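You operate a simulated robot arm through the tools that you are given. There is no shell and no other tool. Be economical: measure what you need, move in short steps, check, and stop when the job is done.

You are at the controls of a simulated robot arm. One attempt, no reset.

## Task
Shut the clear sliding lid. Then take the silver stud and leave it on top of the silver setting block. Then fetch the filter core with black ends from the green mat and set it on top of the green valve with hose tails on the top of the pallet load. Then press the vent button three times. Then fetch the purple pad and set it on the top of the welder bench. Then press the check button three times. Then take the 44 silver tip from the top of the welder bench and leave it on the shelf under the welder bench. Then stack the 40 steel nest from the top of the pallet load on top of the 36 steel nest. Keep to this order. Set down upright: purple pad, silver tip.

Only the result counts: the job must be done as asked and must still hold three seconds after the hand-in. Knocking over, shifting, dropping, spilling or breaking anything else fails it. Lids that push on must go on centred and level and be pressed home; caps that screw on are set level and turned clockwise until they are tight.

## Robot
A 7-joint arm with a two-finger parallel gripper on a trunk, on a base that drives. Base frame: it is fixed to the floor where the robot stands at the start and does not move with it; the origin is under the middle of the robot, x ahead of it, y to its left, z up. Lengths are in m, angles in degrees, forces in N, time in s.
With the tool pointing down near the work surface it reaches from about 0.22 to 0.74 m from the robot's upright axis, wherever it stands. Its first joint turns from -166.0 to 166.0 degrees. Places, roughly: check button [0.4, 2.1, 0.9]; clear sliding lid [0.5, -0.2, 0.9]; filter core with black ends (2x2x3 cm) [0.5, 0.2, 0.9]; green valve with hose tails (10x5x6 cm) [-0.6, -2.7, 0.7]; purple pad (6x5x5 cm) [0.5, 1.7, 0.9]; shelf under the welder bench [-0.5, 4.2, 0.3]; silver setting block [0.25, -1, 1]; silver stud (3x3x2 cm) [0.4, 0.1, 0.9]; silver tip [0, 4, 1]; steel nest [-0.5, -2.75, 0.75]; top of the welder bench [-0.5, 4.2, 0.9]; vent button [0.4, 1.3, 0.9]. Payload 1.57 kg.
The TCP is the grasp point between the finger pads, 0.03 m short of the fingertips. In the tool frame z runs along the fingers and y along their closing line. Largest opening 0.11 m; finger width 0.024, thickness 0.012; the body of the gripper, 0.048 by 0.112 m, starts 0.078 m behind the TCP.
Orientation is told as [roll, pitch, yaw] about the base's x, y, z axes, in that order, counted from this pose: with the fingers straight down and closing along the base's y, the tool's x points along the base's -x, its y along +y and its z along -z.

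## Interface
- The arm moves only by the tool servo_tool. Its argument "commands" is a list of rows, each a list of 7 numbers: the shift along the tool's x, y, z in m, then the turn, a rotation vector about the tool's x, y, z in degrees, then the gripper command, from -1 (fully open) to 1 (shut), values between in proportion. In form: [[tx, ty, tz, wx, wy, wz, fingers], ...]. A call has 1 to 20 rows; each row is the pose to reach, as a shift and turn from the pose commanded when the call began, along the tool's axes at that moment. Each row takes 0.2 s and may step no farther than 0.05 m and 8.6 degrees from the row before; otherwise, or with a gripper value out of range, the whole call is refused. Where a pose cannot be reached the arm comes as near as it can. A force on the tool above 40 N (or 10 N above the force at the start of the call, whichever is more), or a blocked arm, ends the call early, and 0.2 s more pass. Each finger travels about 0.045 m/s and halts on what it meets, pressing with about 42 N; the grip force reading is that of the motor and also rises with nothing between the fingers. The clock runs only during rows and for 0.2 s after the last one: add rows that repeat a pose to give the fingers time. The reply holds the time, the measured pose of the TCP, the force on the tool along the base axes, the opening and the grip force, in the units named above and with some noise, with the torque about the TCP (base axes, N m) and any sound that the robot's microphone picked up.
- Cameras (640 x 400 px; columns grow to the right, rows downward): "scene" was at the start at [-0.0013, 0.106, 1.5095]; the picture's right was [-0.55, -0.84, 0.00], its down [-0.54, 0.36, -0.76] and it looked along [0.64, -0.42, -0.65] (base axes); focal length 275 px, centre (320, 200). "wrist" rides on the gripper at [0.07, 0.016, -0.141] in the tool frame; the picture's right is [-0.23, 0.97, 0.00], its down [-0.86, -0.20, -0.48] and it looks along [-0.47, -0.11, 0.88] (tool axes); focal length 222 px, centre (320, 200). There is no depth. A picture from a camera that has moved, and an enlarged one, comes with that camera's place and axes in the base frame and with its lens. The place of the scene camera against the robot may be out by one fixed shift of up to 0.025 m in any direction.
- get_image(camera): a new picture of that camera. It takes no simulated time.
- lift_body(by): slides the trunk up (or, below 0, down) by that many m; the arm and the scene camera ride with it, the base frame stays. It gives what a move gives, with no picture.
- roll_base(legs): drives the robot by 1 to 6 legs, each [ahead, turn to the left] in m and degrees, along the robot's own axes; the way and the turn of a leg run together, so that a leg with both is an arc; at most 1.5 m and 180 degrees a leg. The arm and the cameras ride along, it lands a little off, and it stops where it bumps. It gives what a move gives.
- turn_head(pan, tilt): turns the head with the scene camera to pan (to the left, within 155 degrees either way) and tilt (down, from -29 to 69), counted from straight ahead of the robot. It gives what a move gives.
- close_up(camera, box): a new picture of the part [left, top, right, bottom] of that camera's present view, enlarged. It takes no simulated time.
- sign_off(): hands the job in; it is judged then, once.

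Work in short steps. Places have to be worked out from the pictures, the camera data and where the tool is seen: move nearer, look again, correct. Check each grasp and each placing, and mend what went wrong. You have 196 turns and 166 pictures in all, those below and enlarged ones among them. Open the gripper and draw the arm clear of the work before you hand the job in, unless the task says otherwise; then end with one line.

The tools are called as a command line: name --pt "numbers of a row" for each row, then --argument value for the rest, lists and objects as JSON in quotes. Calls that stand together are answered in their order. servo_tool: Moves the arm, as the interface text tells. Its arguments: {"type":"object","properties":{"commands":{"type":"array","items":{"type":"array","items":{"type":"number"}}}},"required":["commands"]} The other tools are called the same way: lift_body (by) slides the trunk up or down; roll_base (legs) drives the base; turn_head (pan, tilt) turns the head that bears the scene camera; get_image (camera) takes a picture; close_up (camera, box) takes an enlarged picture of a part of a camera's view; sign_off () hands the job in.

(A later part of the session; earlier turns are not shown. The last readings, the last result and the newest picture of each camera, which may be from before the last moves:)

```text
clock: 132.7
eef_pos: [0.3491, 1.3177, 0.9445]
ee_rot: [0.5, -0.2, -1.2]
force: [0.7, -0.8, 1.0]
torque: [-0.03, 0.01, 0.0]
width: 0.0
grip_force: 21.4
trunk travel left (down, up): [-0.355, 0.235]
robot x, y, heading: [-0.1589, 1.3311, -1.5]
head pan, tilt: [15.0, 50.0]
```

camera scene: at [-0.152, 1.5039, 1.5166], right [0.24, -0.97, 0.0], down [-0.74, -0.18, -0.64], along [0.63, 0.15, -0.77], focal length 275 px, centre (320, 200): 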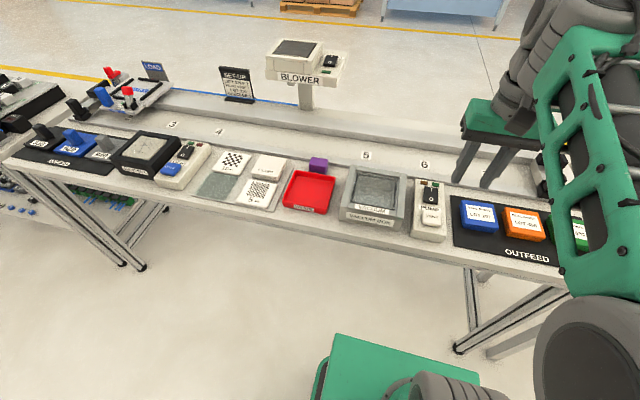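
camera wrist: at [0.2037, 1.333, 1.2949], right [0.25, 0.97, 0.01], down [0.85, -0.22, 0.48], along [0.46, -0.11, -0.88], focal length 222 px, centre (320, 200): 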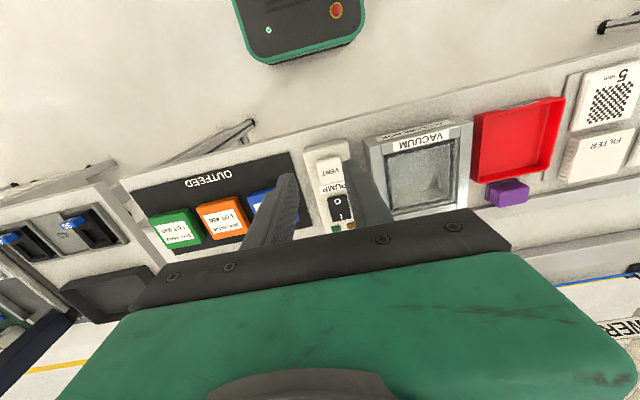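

The tips are now just above the key (z 0.9445). First press.

servo_tool --pt "-0.002 0 0.003 0 0 0 1" --pt "-0.002 0 0.006 0 0 0 1" --pt "-0.002 0 0.009 0 0 0 1"

```text
clock: 133.5
eef_pos: [0.351, 1.3172, 0.94]
ee_rot: [0.6, -0.4, -1.2]
force: [0.0, 2.3, 28.9]
torque: [0.06, 0.16, 0.01]
width: 0.0
grip_force: 20.5
trunk travel left (down, up): [-0.355, 0.235]
robot x, y, heading: [-0.158, 1.3305, -1.3]
head pan, tilt: [15.0, 50.0]
heard: click
```

A click: press one. I release fully, then press the second time.

servo_tool --pt "0 0 -0.008 0 0 0 1" --pt "0 0 -0.018 0 0 0 1" --pt "0 0 -0.018 0 0 0 1" --pt "0 0 -0.018 0 0 0 1"

servo_tool --pt "0 0 0.009 0 0 0 1" --pt "0 0 0.013 0 0 0 1" --pt "0 0 0.016 0 0 0 1" --pt "0 0 0.018 0 0 0 1"

```text
clock: 134.5
eef_pos: [0.3507, 1.3179, 0.9548]
ee_rot: [0.5, 0.0, -1.2]
force: [-0.6, 0.3, -0.3]
torque: [0.03, -0.04, -0.01]
width: 0.0
grip_force: 22.1
trunk travel left (down, up): [-0.355, 0.235]
robot x, y, heading: [-0.1589, 1.33, -1.2]
head pan, tilt: [15.0, 50.0]
```

```text
clock: 135.5
eef_pos: [0.3504, 1.3168, 0.9406]
ee_rot: [0.6, -0.5, -1.2]
force: [-1.8, -0.6, 28.6]
torque: [-0.05, 0.19, 0.16]
width: 0.0001
grip_force: 21.3
trunk travel left (down, up): [-0.355, 0.235]
robot x, y, heading: [-0.1606, 1.3269, -1.3]
head pan, tilt: [15.0, 50.0]
heard: click
```

Second click. Release and press the third time.

servo_tool --pt "0 0 -0.008 0 0 0 1" --pt "0 0 -0.018 0 0 0 1" --pt "0 0 -0.018 0 0 0 1" --pt "0 0 -0.018 0 0 0 1"

servo_tool --pt "0 0 0.009 0 0 0 1" --pt "0 0 0.013 0 0 0 1" --pt "0 0 0.016 0 0 0 1" --pt "0 0 0.018 0 0 0 1"

servo_tool --pt "0 0 -0.01 0 0 0 1" --pt "0 0 -0.05 0 0 0 1" --pt "0 0 -0.1 0 0 0 1" --pt "0 0 -0.15 0 0 0 0.5" --pt "0 0 -0.19 0 0 0 -0.2"

close_up --camera "wrist" --box '[240, 100, 640, 350]'

```text
clock: 136.5
eef_pos: [0.3513, 1.3175, 0.9528]
ee_rot: [0.7, 0.0, -1.3]
force: [0.4, -0.6, 0.2]
torque: [0.0, -0.01, 0.02]
width: 0.0
grip_force: 21.3
trunk travel left (down, up): [-0.355, 0.235]
robot x, y, heading: [-0.1589, 1.3316, -1.2]
head pan, tilt: [15.0, 50.0]
```

```text
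clock: 137.5
eef_pos: [0.3529, 1.3182, 0.939]
ee_rot: [0.6, -0.4, -1.2]
force: [4.1, -1.5, 26.8]
torque: [-0.09, 0.0, 0.0]
width: 0.0001
grip_force: 21.4
trunk travel left (down, up): [-0.355, 0.235]
robot x, y, heading: [-0.1585, 1.3272, -1.1]
head pan, tilt: [15.0, 50.0]
heard: click
```

```text
clock: 138.7
eef_pos: [0.3519, 1.314, 1.1276]
ee_rot: [0.6, 0.1, -1.2]
force: [-0.6, 0.8, 0.2]
torque: [-0.04, 0.0, -0.06]
width: 0.0481
grip_force: 0.1
trunk travel left (down, up): [-0.355, 0.235]
robot x, y, heading: [-0.1581, 1.3323, -1.3]
head pan, tilt: [15.0, 50.0]
```

```text
1.60 times, centred on (440, 225) of wrist
camera zoom: at [0.2835, 1.331, 1.2678], right [0.25, 0.97, 0.01], down [0.85, -0.22, 0.48], along [0.46, -0.11, -0.88], focal length 355 px, centre (128, 160)
```

zoom: 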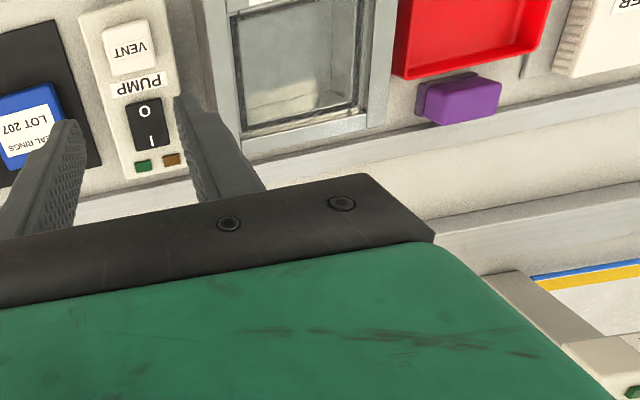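

Three presses done. The purple pad is near (0.50, 1.67); I shift the base along the bench to face it.

roll_base --legs '[[0, 91], [0.32, 0], [0, -90], [0.06, 0]]'

get_image --camera "wrist"

get_image --camera "scene"

```text
clock: 149.0
eef_pos: [0.4148, 1.661, 1.1274]
ee_rot: [0.6, -0.1, 1.4]
force: [-0.7, 0.1, -0.7]
torque: [-0.02, 0.01, -0.02]
width: 0.0658
grip_force: 0.1
trunk travel left (down, up): [-0.355, 0.235]
robot x, y, heading: [-0.0937, 1.6554, 1.0]
head pan, tilt: [15.0, 50.0]
```

```text
92 pictures are left
camera wrist: at [0.3464, 1.674, 1.2677], right [0.21, 0.98, 0.01], down [0.86, -0.19, 0.48], along [0.47, -0.09, -0.88], focal length 222 px, centre (320, 200)
```

wrist: 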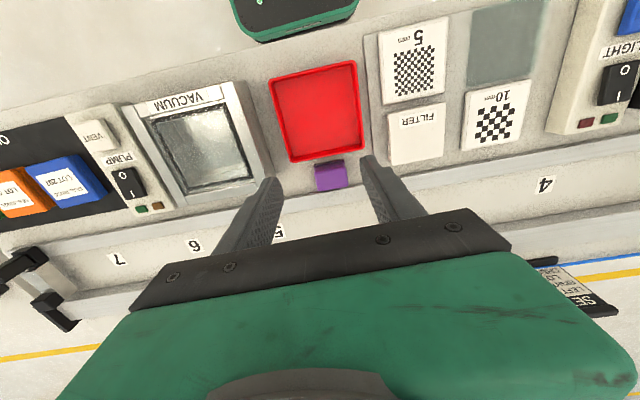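

```text
91 pictures are left
camera scene: at [-0.0965, 1.8284, 1.4265], right [0.28, -0.96, 0.0], down [-0.74, -0.21, -0.64], along [0.62, 0.18, -0.77], focal length 275 px, centre (320, 200)
```

scene: 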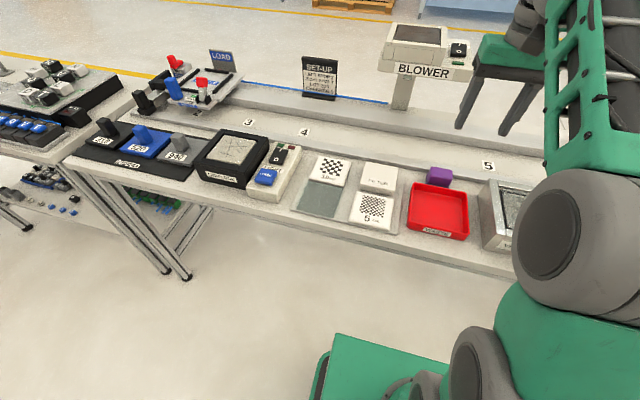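

Pad is at about (0.497, 1.667). I move above it and look closely.

servo_tool --pt "-0.04 0.003 0.02 0 0 0 -0.6" --pt "-0.078 0.006 0.04 0 0 0 -0.9" --pt "-0.08 0.006 0.085 0 0 0 -0.9" --pt "-0.08 0.006 0.1 0 0 0 -0.9"

close_up --camera "wrist" --box '[200, 50, 440, 220]'

close_up --camera "scene" --box '[390, 140, 500, 250]'

```text
clock: 150.0
eef_pos: [0.4957, 1.6688, 1.0303]
ee_rot: [0.7, 0.0, 1.3]
force: [0.3, 0.4, -0.8]
torque: [-0.01, 0.01, 0.0]
width: 0.1044
grip_force: 0.0
trunk travel left (down, up): [-0.355, 0.235]
robot x, y, heading: [-0.0965, 1.6533, 1.0]
head pan, tilt: [15.0, 50.0]
```

```text
2.35 times, centred on (320, 135) of wrist
camera zoom: at [0.4264, 1.6818, 1.1707], right [0.2, 0.98, 0.01], down [0.86, -0.18, 0.48], along [0.47, -0.09, -0.88], focal length 523 px, centre (320, 353)
```

zoom: 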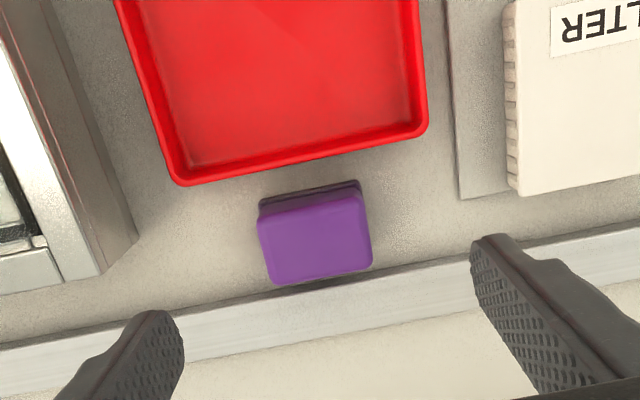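

```text
3.64 times, centred on (445, 195) of scene
camera zoom: at [-0.0969, 1.8284, 1.4266], right [0.28, -0.96, 0.0], down [-0.74, -0.21, -0.64], along [0.62, 0.18, -0.77], focal length 1001 px, centre (-134, 218)
```

zoom: 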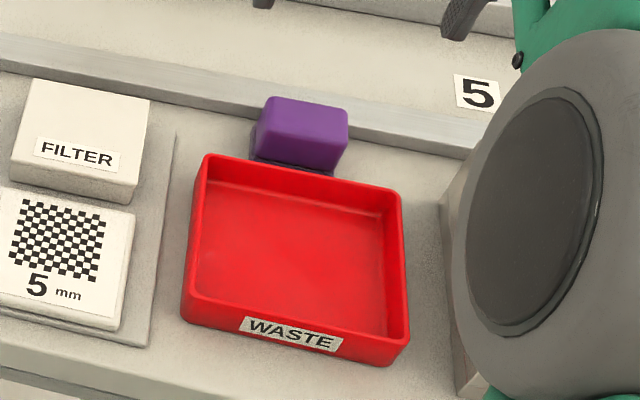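

Pad top centre is about (0.498, 1.667). I descend straddling it to TCP z 0.912 and look.

servo_tool --pt "-0.002 -0.002 0.04 0 0 1 -0.9" --pt "-0.002 -0.002 0.08 0 0 2 -0.9" --pt "-0.002 -0.002 0.117 0 0 2 -0.9" --pt "-0.002 -0.002 0.118 0 0 2 -0.9"

close_up --camera "wrist" --box '[200, 50, 440, 220]'

close_up --camera "scene" --box '[390, 140, 500, 250]'

```text
clock: 151.0
eef_pos: [0.4965, 1.6672, 0.9118]
ee_rot: [0.6, 0.0, -0.7]
force: [0.0, 0.1, -0.4]
torque: [-0.03, 0.01, -0.01]
width: 0.1044
grip_force: 0.1
trunk travel left (down, up): [-0.355, 0.235]
robot x, y, heading: [-0.0957, 1.6548, 1.0]
head pan, tilt: [15.0, 50.0]
```

```text
2.35 times, centred on (320, 135) of wrist
camera zoom: at [0.4283, 1.6836, 1.0531], right [0.24, 0.97, 0.01], down [0.85, -0.21, 0.48], along [0.46, -0.11, -0.88], focal length 523 px, centre (320, 353)
```

zoom: 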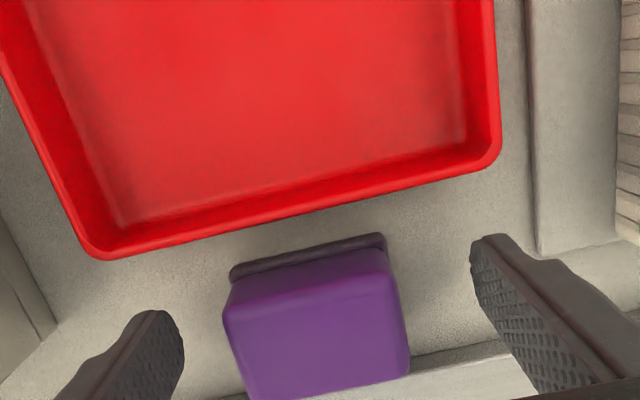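

```text
3.64 times, centred on (445, 195) of scene
camera zoom: at [-0.0965, 1.8284, 1.4266], right [0.28, -0.96, 0.0], down [-0.74, -0.21, -0.64], along [0.62, 0.18, -0.77], focal length 1001 px, centre (-134, 218)
```

zoom: 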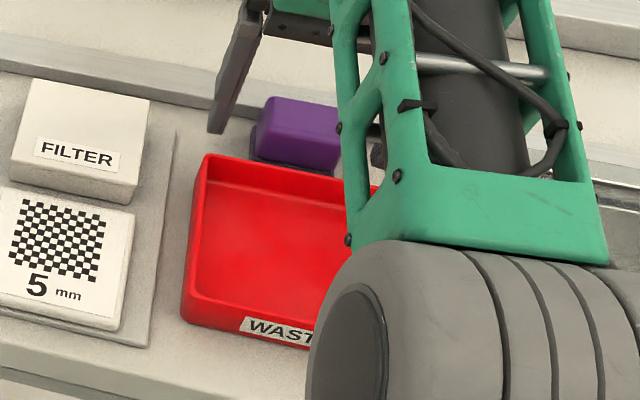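

The pad is centred between the fingers. I go 6 mm lower and close.

servo_tool --pt "0 0 0.006 0 0 0 -0.5" --pt "0 0 0.006 0 0 0 0" --pt "0 0 0.006 0 0 0 0.6" --pt "0 0 0.006 0 0 0 1" --pt "0 0 0.006 0 0 0 1" --pt "0 0 0.006 0 0 0 1"

servo_tool --pt "0 0 -0.03 0 0 0 1" --pt "0 0 -0.07 0 0 0 1" --pt "0 0 -0.11 0 0 0 1" --pt "0.02 0 -0.15 0 0 0 1" --pt "0.05 0 -0.19 0 0 0 1" --pt "0.09 0 -0.21 0 0 0 1"

get_image --camera "wrist"

```text
clock: 152.4
eef_pos: [0.4975, 1.6664, 0.9058]
ee_rot: [0.6, -0.1, -0.7]
force: [-0.7, -1.2, 1.6]
torque: [-0.07, -0.05, 0.03]
width: 0.0569
grip_force: 39.9
trunk travel left (down, up): [-0.355, 0.235]
robot x, y, heading: [-0.0979, 1.6545, 1.0]
head pan, tilt: [15.0, 50.0]
```

```text
clock: 153.8
eef_pos: [0.4087, 1.6691, 1.1121]
ee_rot: [0.6, 0.1, -0.7]
force: [0.1, 1.1, -1.6]
torque: [-0.01, 0.0, 0.02]
width: 0.0568
grip_force: 41.7
trunk travel left (down, up): [-0.355, 0.235]
robot x, y, heading: [-0.0947, 1.6545, 1.2]
head pan, tilt: [15.0, 50.0]
```

```text
86 pictures are left
camera wrist: at [0.3391, 1.685, 1.252], right [0.24, 0.97, 0.01], down [0.85, -0.22, 0.48], along [0.46, -0.11, -0.88], focal length 222 px, centre (320, 200)
```

wrist: 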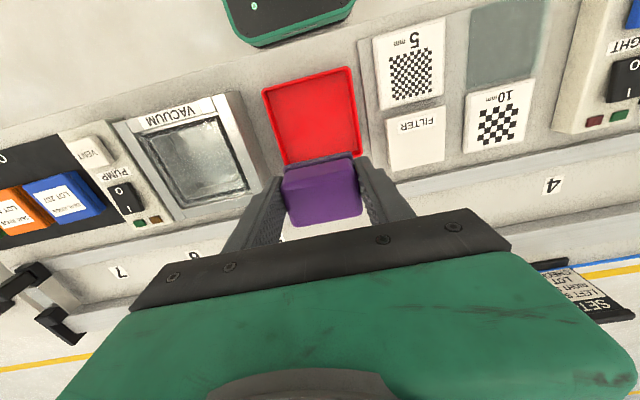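

Pad held. I back off, turn toward the welder bench, drive 1.25 m and look.

roll_base --legs '[[-0.28, 0], [0, 89], [1.25, 0]]'

turn_head --pan 10 --tilt 30

get_image --camera "scene"

```text
clock: 165.4
eef_pos: [-0.3092, 3.4025, 1.1112]
ee_rot: [0.5, 0.1, 85.9]
force: [0.0, 0.3, -1.3]
torque: [0.01, 0.0, 0.0]
width: 0.0567
grip_force: 41.1
trunk travel left (down, up): [-0.355, 0.235]
robot x, y, heading: [-0.3252, 2.8959, 88.0]
head pan, tilt: [15.0, 50.0]
```

```text
clock: 166.2
eef_pos: [-0.3084, 3.4016, 1.112]
ee_rot: [0.5, -0.1, 85.9]
force: [-0.1, 0.3, -0.5]
torque: [0.0, 0.0, -0.01]
width: 0.0568
grip_force: 41.9
trunk travel left (down, up): [-0.355, 0.235]
robot x, y, heading: [-0.3224, 2.8983, 87.9]
head pan, tilt: [10.0, 30.0]
```

```text
85 pictures are left
camera scene: at [-0.5044, 2.9335, 1.456], right [0.99, 0.14, 0.0], down [0.07, -0.5, -0.87], along [-0.12, 0.86, -0.5], focal length 275 px, centre (320, 200)
```

scene: 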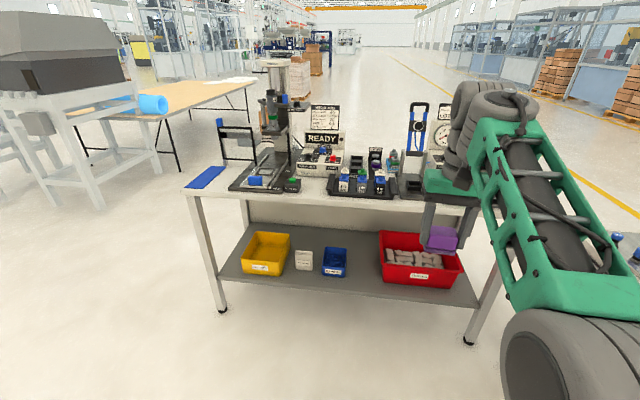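

The welder bench and its shelf are visible. I enlarge the bench top.

close_up --camera "scene" --box '[180, 90, 330, 210]'

close_up --camera "scene" --box '[310, 90, 470, 210]'

get_image --camera "wrist"

```text
3.33 times, centred on (255, 150) of scene
camera zoom: at [-0.5044, 2.9335, 1.456], right [0.99, 0.14, 0.0], down [0.07, -0.5, -0.87], along [-0.12, 0.86, -0.5], focal length 917 px, centre (537, 367)
```

zoom: 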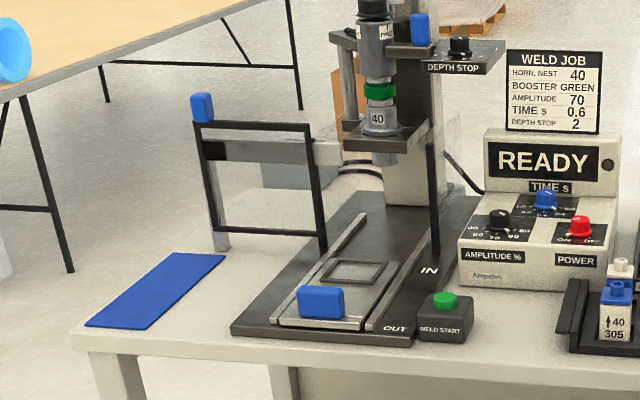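

```text
3.33 times, centred on (390, 150) of scene
camera zoom: at [-0.5044, 2.9335, 1.456], right [0.99, 0.14, 0.0], down [0.07, -0.5, -0.87], along [-0.12, 0.86, -0.5], focal length 917 px, centre (87, 367)
```

zoom: 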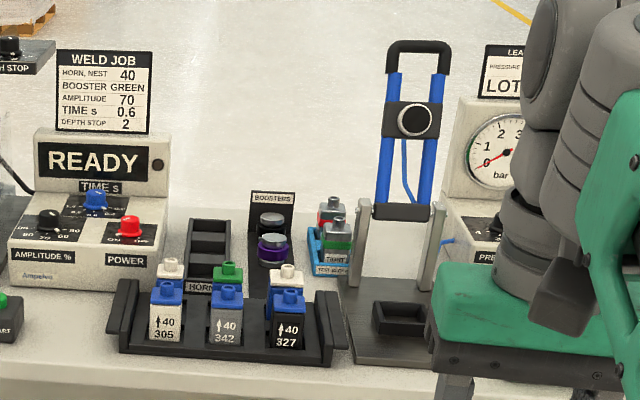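

```text
82 pictures are left
camera wrist: at [-0.3284, 3.3338, 1.2518], right [-0.96, 0.3, 0.01], down [0.26, 0.84, 0.48], along [0.13, 0.46, -0.88], focal length 222 px, centre (320, 200)
```

wrist: 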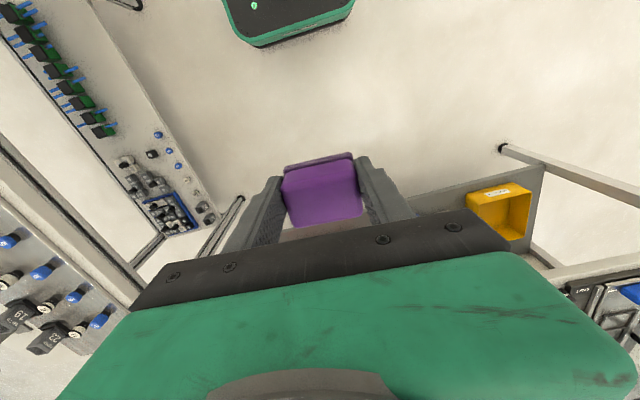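

I'll set the pad on the bare spot between WELD START and the part rack, near (-0.68, 4.02). I drive closer first.

roll_base --legs '[[0, 28], [0.6, 0], [0, -26]]'

turn_head --pan 0 --tilt 40

get_image --camera "scene"

get_image --camera "wrist"

```text
clock: 172.3
eef_pos: [-0.5927, 3.942, 1.1117]
ee_rot: [0.7, 0.0, 88.3]
force: [0.2, -0.7, -0.2]
torque: [-0.02, 0.0, 0.01]
width: 0.0569
grip_force: 41.6
trunk travel left (down, up): [-0.355, 0.235]
robot x, y, heading: [-0.5855, 3.4425, 90.0]
head pan, tilt: [10.0, 30.0]
```

```text
clock: 173.0
eef_pos: [-0.5929, 3.9425, 1.1105]
ee_rot: [0.6, 0.0, 88.3]
force: [-0.2, 0.6, -0.6]
torque: [-0.05, -0.02, 0.02]
width: 0.0571
grip_force: 42.1
trunk travel left (down, up): [-0.355, 0.235]
robot x, y, heading: [-0.5817, 3.4359, 90.1]
head pan, tilt: [0.0, 40.0]
```

```text
81 pictures are left
camera scene: at [-0.7524, 3.4625, 1.4408], right [1.0, 0.0, 0.0], down [0.0, -0.64, -0.77], along [0.0, 0.77, -0.64], focal length 275 px, centre (320, 200)
```

scene: 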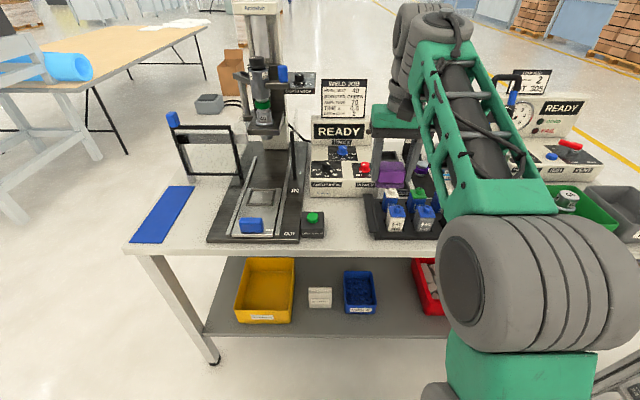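

```text
80 pictures are left
camera wrist: at [-0.609, 3.8732, 1.2518], right [-0.97, 0.26, 0.01], down [0.23, 0.85, 0.48], along [0.11, 0.46, -0.88], focal length 222 px, centre (320, 200)
```

wrist: 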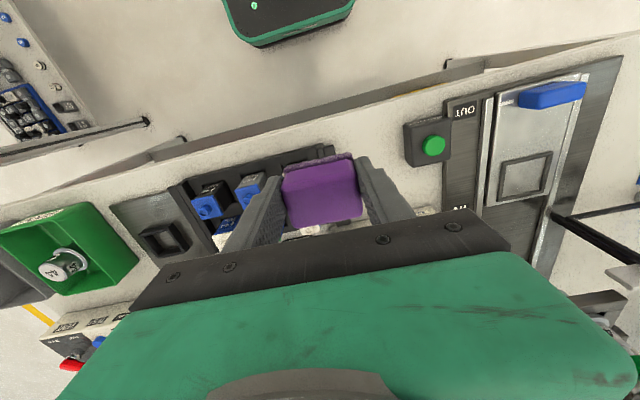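

The free gap spans x -0.735 to -0.605, so I aim at (-0.67, 4.02). I move over it and look straight down.

servo_tool --pt "-0.025 0.027 0 0 0 0 1" --pt "-0.05 0.054 0 0 0 0 1" --pt "-0.075 0.08 0 0 0 0 1" --pt "-0.075 0.08 0.04 0 0 0 1" --pt "-0.075 0.08 0.07 0 0 0 1" --pt "-0.075 0.08 0.07 0 0 0 1"

get_image --camera "wrist"

close_up --camera "scene" --box '[270, 110, 450, 270]'

close_up --camera "scene" --box '[490, 60, 640, 260]'

```text
clock: 174.4
eef_pos: [-0.672, 4.0181, 1.0422]
ee_rot: [0.6, 0.0, 88.3]
force: [0.3, 0.8, -0.9]
torque: [-0.01, -0.01, -0.01]
width: 0.0569
grip_force: 41.8
trunk travel left (down, up): [-0.355, 0.235]
robot x, y, heading: [-0.5837, 3.4375, 90.0]
head pan, tilt: [0.0, 40.0]
```

```text
79 pictures are left
camera wrist: at [-0.6882, 3.9504, 1.1825], right [-0.97, 0.26, 0.01], down [0.23, 0.85, 0.48], along [0.11, 0.46, -0.88], focal length 222 px, centre (320, 200)
```

wrist: 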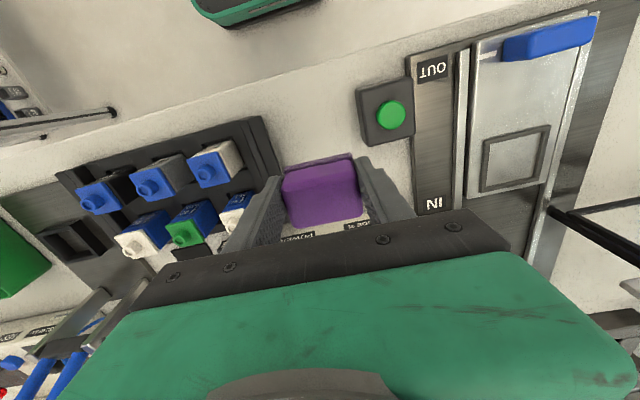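

```text
2.50 times, centred on (360, 190) of scene
camera zoom: at [-0.7525, 3.4626, 1.4407], right [1.0, 0.0, 0.0], down [0.0, -0.64, -0.77], along [0.0, 0.77, -0.64], focal length 688 px, centre (220, 225)
```

zoom: 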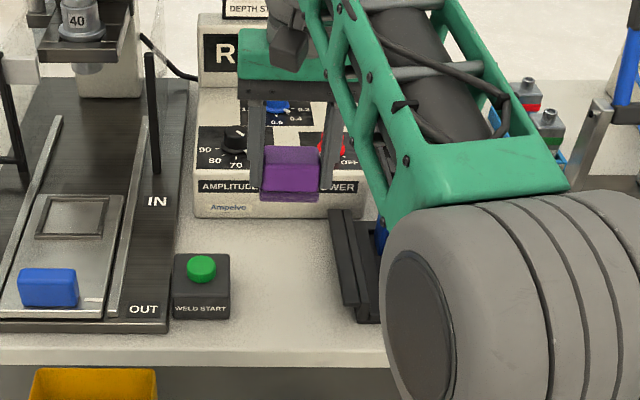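

```text
2.00 times, centred on (565, 160) of scene
camera zoom: at [-0.7525, 3.4626, 1.4407], right [1.0, 0.0, 0.0], down [0.0, -0.64, -0.77], along [0.0, 0.77, -0.64], focal length 550 px, centre (-170, 280)
```

zoom: 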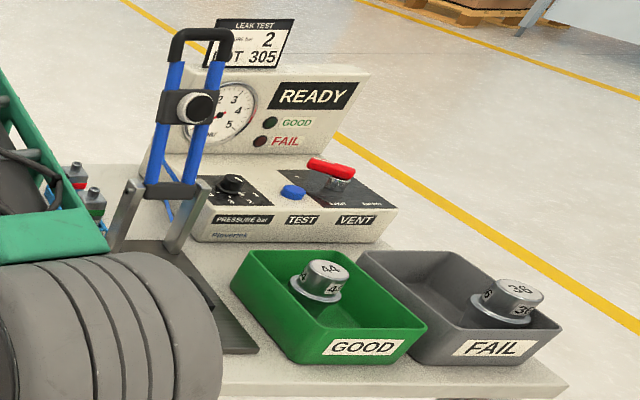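

Room is clear around the spot. I lower the pad to just above the bench.

servo_tool --pt "0.005 0 0.04 0 0 0 1" --pt "0.005 0 0.08 0 0 0 1" --pt "0.005 0 0.11 0 0 0 1" --pt "0.005 0 0.11 0 0 0 1"

close_up --camera "scene" --box '[270, 110, 450, 270]'

servo_tool --pt "0 0 0.005 0 0 0 1" --pt "0 0 0.01 0 0 0 1" --pt "0 0 0.015 0 0 0 1" --pt "0 0 0.02 0 0 0 1"

```text
clock: 175.4
eef_pos: [-0.674, 4.0153, 0.9346]
ee_rot: [0.6, 0.1, 88.3]
force: [0.3, 0.3, -0.8]
torque: [-0.01, 0.01, 0.0]
width: 0.0572
grip_force: 42.9
trunk travel left (down, up): [-0.355, 0.235]
robot x, y, heading: [-0.5871, 3.4347, 90.3]
head pan, tilt: [0.0, 40.0]
```

```text
2.50 times, centred on (360, 190) of scene
camera zoom: at [-0.7524, 3.4627, 1.4407], right [1.0, 0.0, 0.0], down [0.0, -0.64, -0.77], along [0.0, 0.77, -0.64], focal length 688 px, centre (220, 225)
```

zoom: 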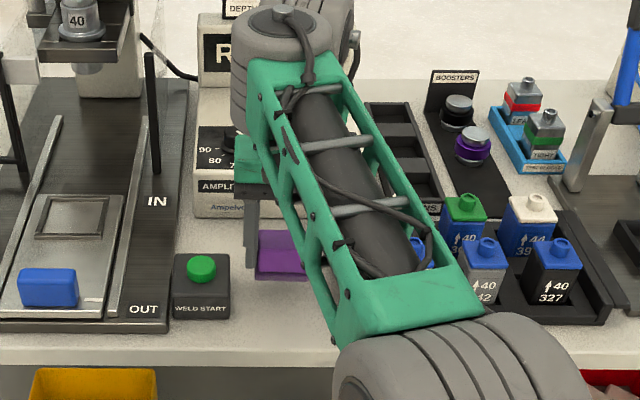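

```text
clock: 176.4
eef_pos: [-0.6727, 4.0153, 0.9131]
ee_rot: [0.6, 0.0, 88.2]
force: [0.4, 0.6, -1.7]
torque: [-0.03, 0.01, 0.01]
width: 0.0567
grip_force: 42.0
trunk travel left (down, up): [-0.355, 0.235]
robot x, y, heading: [-0.5835, 3.4407, 89.7]
head pan, tilt: [0.0, 40.0]
```

No contact yet at 0.913. I keep lowering by small steps.

servo_tool --pt "0 0 0.003 0 0 0 1" --pt "0 0 0.006 0 0 0 1" --pt "0 0 0.008 0 0 0 1"

```text
clock: 177.2
eef_pos: [-0.6739, 4.0139, 0.904]
ee_rot: [0.5, 0.0, 88.3]
force: [0.0, 0.2, 1.3]
torque: [0.05, -0.09, -0.04]
width: 0.0571
grip_force: 42.1
trunk travel left (down, up): [-0.355, 0.235]
robot x, y, heading: [-0.5897, 3.4407, 90.3]
head pan, tilt: [0.0, 40.0]
```

servo_tool --pt "0 0 0.0015 0 0 0 1" --pt "0 0 0.003 0 0 0 1"

```text
clock: 177.8
eef_pos: [-0.6738, 4.0132, 0.9043]
ee_rot: [0.7, -0.3, 88.3]
force: [2.0, -0.8, 16.8]
torque: [-0.1, -0.56, -0.04]
width: 0.0569
grip_force: 42.0
trunk travel left (down, up): [-0.355, 0.235]
robot x, y, heading: [-0.5833, 3.4386, 90.4]
head pan, tilt: [0.0, 40.0]
```

The pad is on the bench (16.8 N). I ease off, open and rise.

servo_tool --pt "0 0 -0.002 0 0 0 0.3" --pt "0 0 -0.002 0 0 0 -0.3" --pt "0 0 -0.002 0 0 0 -0.3" --pt "0 0 -0.03 0 0 0 -0.3" --pt "0 0 -0.07 0 0 0 -0.3" --pt "0 0 -0.12 0 0 0 -0.3" --pt "0.03 0 -0.16 0 0 0 -0.3"

get_image --camera "wrist"

servo_tool --pt "0.04 0 -0.02 0 0 0 0" --pt "0.08 -0.02 -0.05 0 0 0 0" --pt "0.12 -0.04 -0.07 0 0 0 0"

close_up --camera "scene" --box '[270, 110, 450, 270]'

```text
clock: 179.4
eef_pos: [-0.6699, 3.9845, 1.0607]
ee_rot: [0.6, 0.1, 88.3]
force: [0.3, 0.0, 0.2]
torque: [-0.04, -0.02, -0.01]
width: 0.0717
grip_force: 0.0
trunk travel left (down, up): [-0.355, 0.235]
robot x, y, heading: [-0.5873, 3.4388, 90.3]
head pan, tilt: [0.0, 40.0]
```

```text
75 pictures are left
camera wrist: at [-0.6854, 3.9156, 1.2007], right [-0.97, 0.26, 0.01], down [0.23, 0.85, 0.48], along [0.11, 0.46, -0.88], focal length 222 px, centre (320, 200)
```

wrist: 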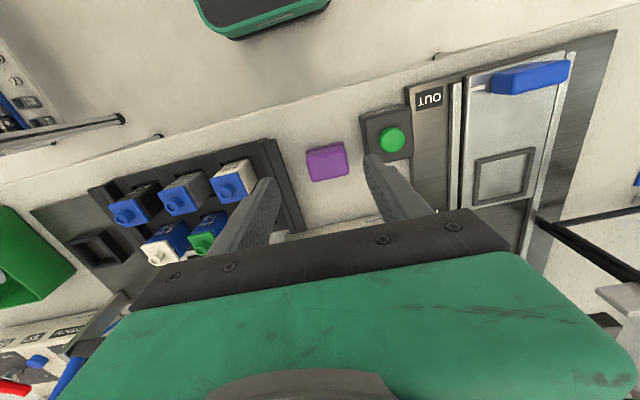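

```text
refused: row 2 steps farther than a row can; nothing moved
```

```text
2.50 times, centred on (360, 190) of scene
camera zoom: at [-0.7523, 3.4627, 1.4407], right [1.0, 0.0, 0.0], down [0.0, -0.64, -0.77], along [0.0, 0.77, -0.64], focal length 688 px, centre (220, 225)
```

zoom: 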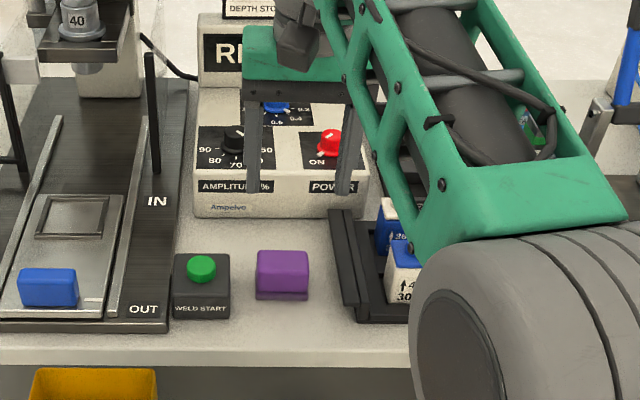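

The pad stands upright on the bench. I tuck the arm and drive to the check button.

servo_tool --pt "0.03 0 -0.02 0 0 0 0.4" --pt "0.06 -0.01 -0.05 0 0 0 1" --pt "0.09 -0.03 -0.08 0 0 0 1"

roll_base --legs '[[-0.05, 0], [0, -161], [1.38, 0], [0, 71]]'

turn_head --pan 0 --tilt 50

get_image --camera "wrist"

get_image --camera "scene"

```text
clock: 180.2
eef_pos: [-0.6442, 3.8944, 1.1417]
ee_rot: [0.6, 0.0, 88.3]
force: [-0.7, -0.3, -0.3]
torque: [-0.02, -0.01, -0.02]
width: 0.0032
grip_force: 0.7
trunk travel left (down, up): [-0.355, 0.235]
robot x, y, heading: [-0.5852, 3.4344, 90.3]
head pan, tilt: [0.0, 40.0]
```

```text
clock: 197.0
eef_pos: [0.4299, 2.2344, 1.1403]
ee_rot: [0.5, -0.1, 2.6]
force: [0.2, 0.2, -0.1]
torque: [-0.04, 0.01, 0.01]
width: 0.0001
grip_force: 21.6
trunk travel left (down, up): [-0.355, 0.235]
robot x, y, heading: [-0.0219, 2.1392, 4.4]
head pan, tilt: [0.0, 40.0]
```

```text
clock: 197.7
eef_pos: [0.4305, 2.2345, 1.141]
ee_rot: [0.6, 0.0, 2.5]
force: [1.3, 0.3, 0.4]
torque: [0.0, 0.02, 0.0]
width: 0.0
grip_force: 21.5
trunk travel left (down, up): [-0.355, 0.235]
robot x, y, heading: [-0.0208, 2.1441, 4.8]
head pan, tilt: [0.0, 50.0]
```

```text
73 pictures are left
camera wrist: at [0.3602, 2.2466, 1.2811], right [0.18, 0.98, 0.01], down [0.86, -0.17, 0.48], along [0.47, -0.08, -0.88], focal length 222 px, centre (320, 200)
```

wrist: 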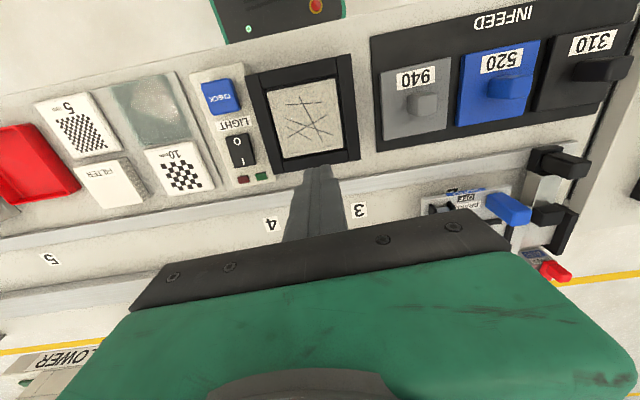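

```text
72 pictures are left
camera scene: at [-0.0278, 2.2994, 1.4266], right [0.08, -1.0, 0.0], down [-0.76, -0.06, -0.64], along [0.64, 0.05, -0.77], focal length 275 px, centre (320, 200)
```

scene: 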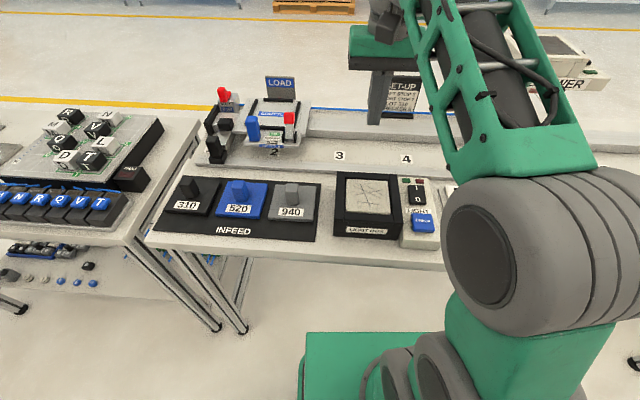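

CHECK is the blue key near (0.357, 2.10). I bring the closed fingers over it.

servo_tool --pt "0.025 -0.042 0 0 0 0 1" --pt "0.05 -0.084 0 0 0 0 1" --pt "0.078 -0.125 0.01 0 0 0 1" --pt "0.079 -0.131 0.05 0 0 0 1" --pt "0.079 -0.131 0.1 0 0 0 1" --pt "0.079 -0.131 0.12 0 0 0 1"

close_up --camera "wrist" --box '[220, 80, 420, 220]'

```text
refused: row 3 steps farther than a row can; nothing moved
```

```text
2.86 times, centred on (320, 150) of wrist
camera zoom: at [0.3602, 2.2466, 1.2811], right [0.18, 0.98, 0.01], down [0.86, -0.17, 0.48], along [0.47, -0.08, -0.88], focal length 635 px, centre (320, 343)
```

zoom: 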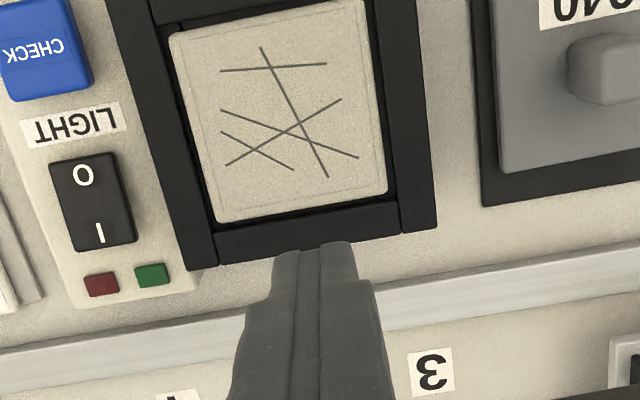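

The step was a little too long; the label "CHECK" is confirmed. I resend with smaller steps.

servo_tool --pt "0.025 -0.042 0 0 0 0 1" --pt "0.05 -0.084 0 0 0 0 1" --pt "0.07 -0.115 0.01 0 0 0 1" --pt "0.079 -0.131 0.05 0 0 0 1" --pt "0.079 -0.131 0.09 0 0 0 1" --pt "0.079 -0.131 0.12 0 0 0 1"

close_up --camera "wrist" --box '[220, 80, 420, 220]'

```text
clock: 199.1
eef_pos: [0.3587, 2.1027, 1.0212]
ee_rot: [0.6, -0.2, 2.5]
force: [-0.1, -0.4, -0.1]
torque: [-0.01, 0.05, -0.02]
width: 0.0001
grip_force: 21.0
trunk travel left (down, up): [-0.355, 0.235]
robot x, y, heading: [-0.0201, 2.1451, 4.4]
head pan, tilt: [0.0, 50.0]
```

```text
2.86 times, centred on (320, 150) of wrist
camera zoom: at [0.2883, 2.1153, 1.1616], right [0.18, 0.98, 0.01], down [0.86, -0.17, 0.48], along [0.47, -0.08, -0.88], focal length 635 px, centre (320, 343)
```

zoom: 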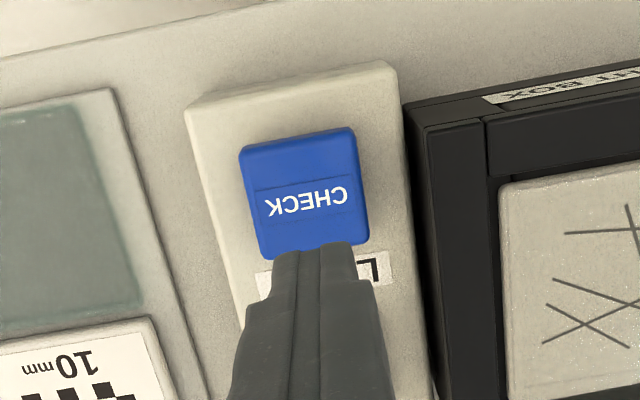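

Key centre is (0.355, 2.0995). I descend to just above it (0.95), then press once.

servo_tool --pt "0.004 -0.003 0.04 0 0 0 1" --pt "0.004 -0.003 0.068 0 0 0 1" --pt "0.004 -0.003 0.068 0 0 0 1"

```text
clock: 199.7
eef_pos: [0.3582, 2.1018, 0.94]
ee_rot: [1.2, 4.2, 2.6]
force: [2.6, -2.2, 20.1]
torque: [-0.13, -0.25, -0.23]
width: 0.0
grip_force: 21.2
trunk travel left (down, up): [-0.355, 0.235]
robot x, y, heading: [-0.0254, 2.1447, 4.4]
head pan, tilt: [0.0, 50.0]
heard: click
stopped in row 2: the force on the tool passed its limit at 409 N (the readings are from after the stop); the commanded pose is now the measured one
```

One click was heard, though with a hard, tilted contact because the arm is folded close. I lift off and check the key.

servo_tool --pt "0 0 -0.02 0 0 0 1" --pt "0 0 -0.05 0 -2 0 1" --pt "0 0 -0.1 0 -4 0 1" --pt "0 0 -0.13 0 -4 0 1"

close_up --camera "wrist" --box '[220, 80, 420, 220]'

close_up --camera "scene" --box '[330, 140, 480, 260]'

```text
clock: 200.7
eef_pos: [0.3651, 2.1004, 1.0763]
ee_rot: [1.1, 0.2, 2.6]
force: [-0.3, 0.3, 0.1]
torque: [0.0, -0.01, 0.02]
width: 0.0001
grip_force: 21.6
trunk travel left (down, up): [-0.355, 0.235]
robot x, y, heading: [-0.0168, 2.14, 4.5]
head pan, tilt: [0.0, 50.0]
```

```text
2.86 times, centred on (320, 150) of wrist
camera zoom: at [0.2968, 2.1111, 1.2167], right [0.18, 0.98, 0.02], down [0.87, -0.17, 0.47], along [0.47, -0.07, -0.88], focal length 635 px, centre (320, 343)
```

zoom: 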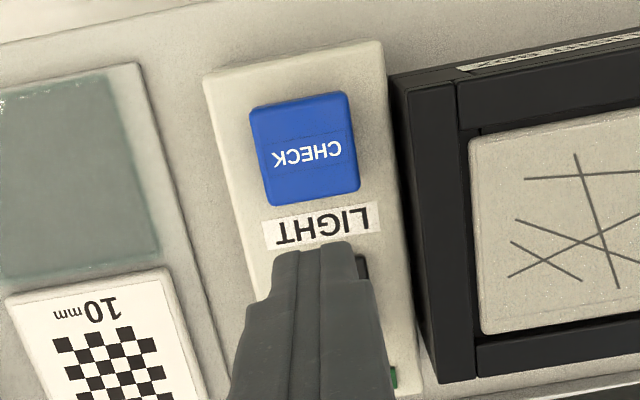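

```text
3.33 times, centred on (405, 200) of scene
camera zoom: at [-0.028, 2.2993, 1.4268], right [0.07, -1.0, 0.0], down [-0.76, -0.06, -0.64], along [0.64, 0.05, -0.77], focal length 917 px, centre (37, 200)
```

zoom: 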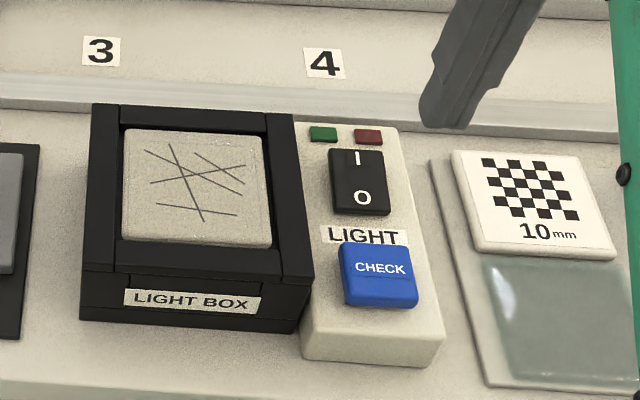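

The key is intact. I back the base 0.12 m so the arm works at a better reach, and return the hand above the key.

roll_base --legs '[[-0.13, 0]]'

servo_tool --pt "-0.04 0.003 0 -0.5 0 0 1" --pt "-0.08 0.006 0 -0.5 0 0 1" --pt "-0.12 0.009 0.02 -0.5 0 0 1" --pt "-0.12 0.009 0.05 -0.5 0 0 1"

close_up --camera "wrist" --box '[220, 80, 420, 220]'

```text
clock: 202.0
eef_pos: [0.2318, 2.0899, 1.075]
ee_rot: [1.2, 0.1, 2.5]
force: [0.4, 0.7, -0.5]
torque: [-0.01, 0.01, 0.02]
width: 0.0001
grip_force: 21.5
trunk travel left (down, up): [-0.355, 0.235]
robot x, y, heading: [-0.1527, 2.1357, 4.0]
head pan, tilt: [0.0, 50.0]
```

```text
clock: 203.0
eef_pos: [0.3525, 2.106, 1.0259]
ee_rot: [1.7, 0.2, 2.5]
force: [-0.5, 0.6, 0.1]
torque: [0.01, 0.03, -0.01]
width: 0.0003
grip_force: 21.3
trunk travel left (down, up): [-0.355, 0.235]
robot x, y, heading: [-0.1527, 2.1327, 4.3]
head pan, tilt: [0.0, 50.0]
```

```text
2.86 times, centred on (320, 150) of wrist
camera zoom: at [0.2828, 2.1152, 1.1671], right [0.18, 0.98, 0.03], down [0.87, -0.18, 0.47], along [0.47, -0.06, -0.88], focal length 635 px, centre (320, 343)
```

zoom: 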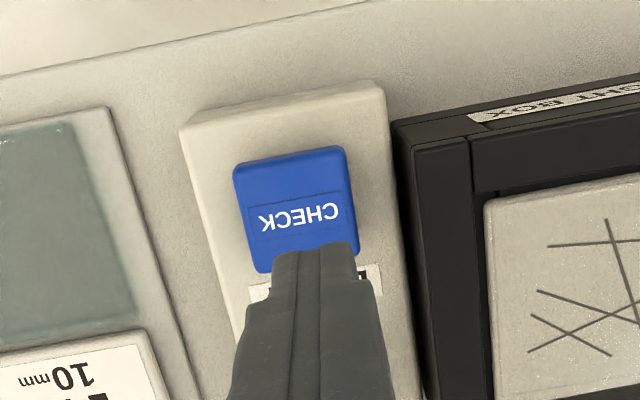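

I shift 5 mm in -y, level the roll, and descend to 0.957 in small steps.

servo_tool --pt "-0.002 -0.005 0.02 0.6 0 0 1" --pt "-0.002 -0.005 0.04 1.2 0 0 1" --pt "-0.002 -0.005 0.055 1.2 0 0 1" --pt "-0.002 -0.005 0.065 1.2 0 0 1" --pt "-0.002 -0.005 0.067 1.2 0 0 1"

```text
clock: 204.2
eef_pos: [0.3537, 2.1011, 0.958]
ee_rot: [0.5, 0.2, 2.5]
force: [0.5, 0.1, 0.7]
torque: [-0.02, 0.0, 0.02]
width: 0.0
grip_force: 21.2
trunk travel left (down, up): [-0.355, 0.235]
robot x, y, heading: [-0.1511, 2.1328, 4.1]
head pan, tilt: [0.0, 50.0]
```

Smooth this time. Second press.

servo_tool --pt "0 0 0.01 0 0 0 1" --pt "0 0 0.015 0 0 0 1" --pt "0 0 0.018 0 0 0 1" --pt "0 0 0.021 0 0 0 1"

```text
clock: 205.2
eef_pos: [0.3546, 2.1021, 0.9413]
ee_rot: [0.6, -0.3, 2.6]
force: [2.6, 2.3, 19.8]
torque: [0.06, -0.02, 0.04]
width: 0.0
grip_force: 22.4
trunk travel left (down, up): [-0.355, 0.235]
robot x, y, heading: [-0.1589, 2.1346, 4.3]
head pan, tilt: [0.0, 50.0]
heard: click
```

Second click. Release, then the third press.

servo_tool --pt "0 0 -0.008 0 0 0 1" --pt "0 0 -0.018 0 0 0 1" --pt "0 0 -0.018 0 0 0 1" --pt "0 0 -0.018 0 0 0 1"

servo_tool --pt "0 0 0.009 0 0 0 1" --pt "0 0 0.013 0 0 0 1" --pt "0 0 0.016 0 0 0 1" --pt "0 0 0.018 0 0 0 1"

servo_tool --pt "0 0 -0.01 0 0 0 1" --pt "0 0 -0.05 0 0 0 1" --pt "0 0 -0.1 0 0 0 1" --pt "0 0 -0.15 0 0 0 0.5" --pt "0.02 0 -0.19 0 0 0 0.2"

close_up --camera "scene" --box '[330, 120, 540, 260]'

```text
clock: 206.2
eef_pos: [0.3533, 2.101, 0.9556]
ee_rot: [0.5, 0.2, 2.5]
force: [0.8, -0.5, 0.5]
torque: [0.01, -0.03, -0.01]
width: 0.0001
grip_force: 20.9
trunk travel left (down, up): [-0.355, 0.235]
robot x, y, heading: [-0.1558, 2.1349, 4.2]
head pan, tilt: [0.0, 50.0]
```

```text
clock: 207.2
eef_pos: [0.353, 2.1018, 0.9405]
ee_rot: [0.5, -0.2, 2.5]
force: [0.9, -6.3, 19.9]
torque: [-0.2, 0.0, 0.11]
width: 0.0002
grip_force: 21.4
trunk travel left (down, up): [-0.355, 0.235]
robot x, y, heading: [-0.155, 2.134, 4.3]
head pan, tilt: [0.0, 50.0]
heard: click
```

```text
clock: 208.4
eef_pos: [0.3346, 2.1028, 1.1298]
ee_rot: [0.5, 0.3, 2.5]
force: [1.3, 0.5, 0.5]
torque: [0.02, 0.08, -0.01]
width: 0.0441
grip_force: 0.2
trunk travel left (down, up): [-0.355, 0.235]
robot x, y, heading: [-0.1531, 2.1342, 4.2]
head pan, tilt: [0.0, 50.0]
```

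```text
2.86 times, centred on (435, 190) of scene
camera zoom: at [-0.1614, 2.2893, 1.4265], right [0.07, -1.0, 0.0], down [-0.76, -0.06, -0.64], along [0.64, 0.05, -0.77], focal length 786 px, centre (-9, 229)
```

zoom: 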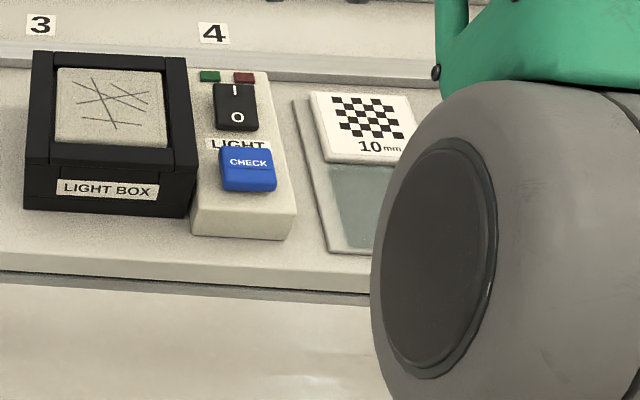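

Three clicks on CHECK. The 44 tip is in the GOOD bin near (-0.02, 4.09). I drive back to the welder bench's right end.

roll_base --legs '[[-0.08, 0], [0, 86], [1.2, 0]]'

turn_head --pan 0 --tilt 45

get_image --camera "scene"

get_image --camera "wrist"

```text
clock: 218.9
eef_pos: [-0.1934, 3.8266, 1.1297]
ee_rot: [0.5, 0.2, 88.4]
force: [0.3, 0.7, 0.1]
torque: [0.01, -0.01, -0.02]
width: 0.0443
grip_force: 0.1
trunk travel left (down, up): [-0.355, 0.235]
robot x, y, heading: [-0.2594, 3.3374, 90.1]
head pan, tilt: [0.0, 50.0]
```

```text
clock: 219.6
eef_pos: [-0.1928, 3.8258, 1.1292]
ee_rot: [0.5, 0.2, 88.6]
force: [-0.1, 0.9, -1.1]
torque: [0.02, 0.0, 0.0]
width: 0.0439
grip_force: 0.1
trunk travel left (down, up): [-0.355, 0.235]
robot x, y, heading: [-0.2562, 3.3426, 90.0]
head pan, tilt: [0.0, 45.0]
```

```text
65 pictures are left
camera scene: at [-0.4235, 3.3602, 1.4335], right [1.0, 0.0, 0.0], down [0.0, -0.71, -0.71], along [0.0, 0.71, -0.71], focal length 275 px, centre (320, 200)
```

scene: 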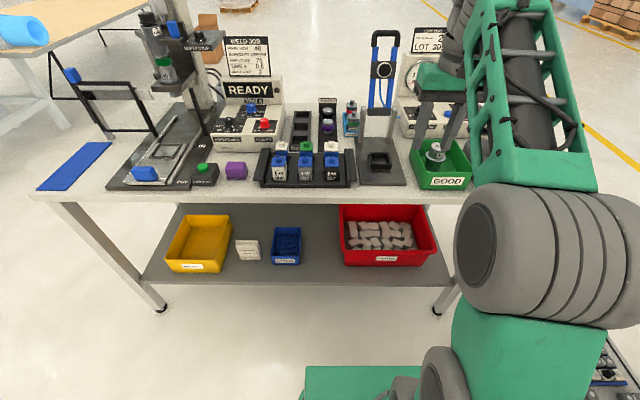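

```text
64 pictures are left
camera wrist: at [-0.2089, 3.7571, 1.2702], right [-0.97, 0.25, 0.01], down [0.23, 0.85, 0.47], along [0.11, 0.46, -0.88], focal length 222 px, centre (320, 200)
```

wrist: 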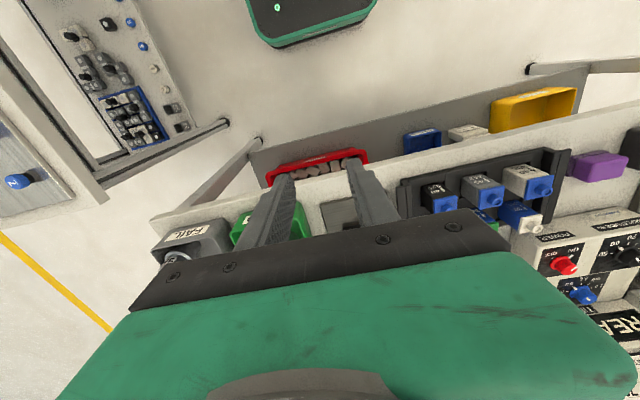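

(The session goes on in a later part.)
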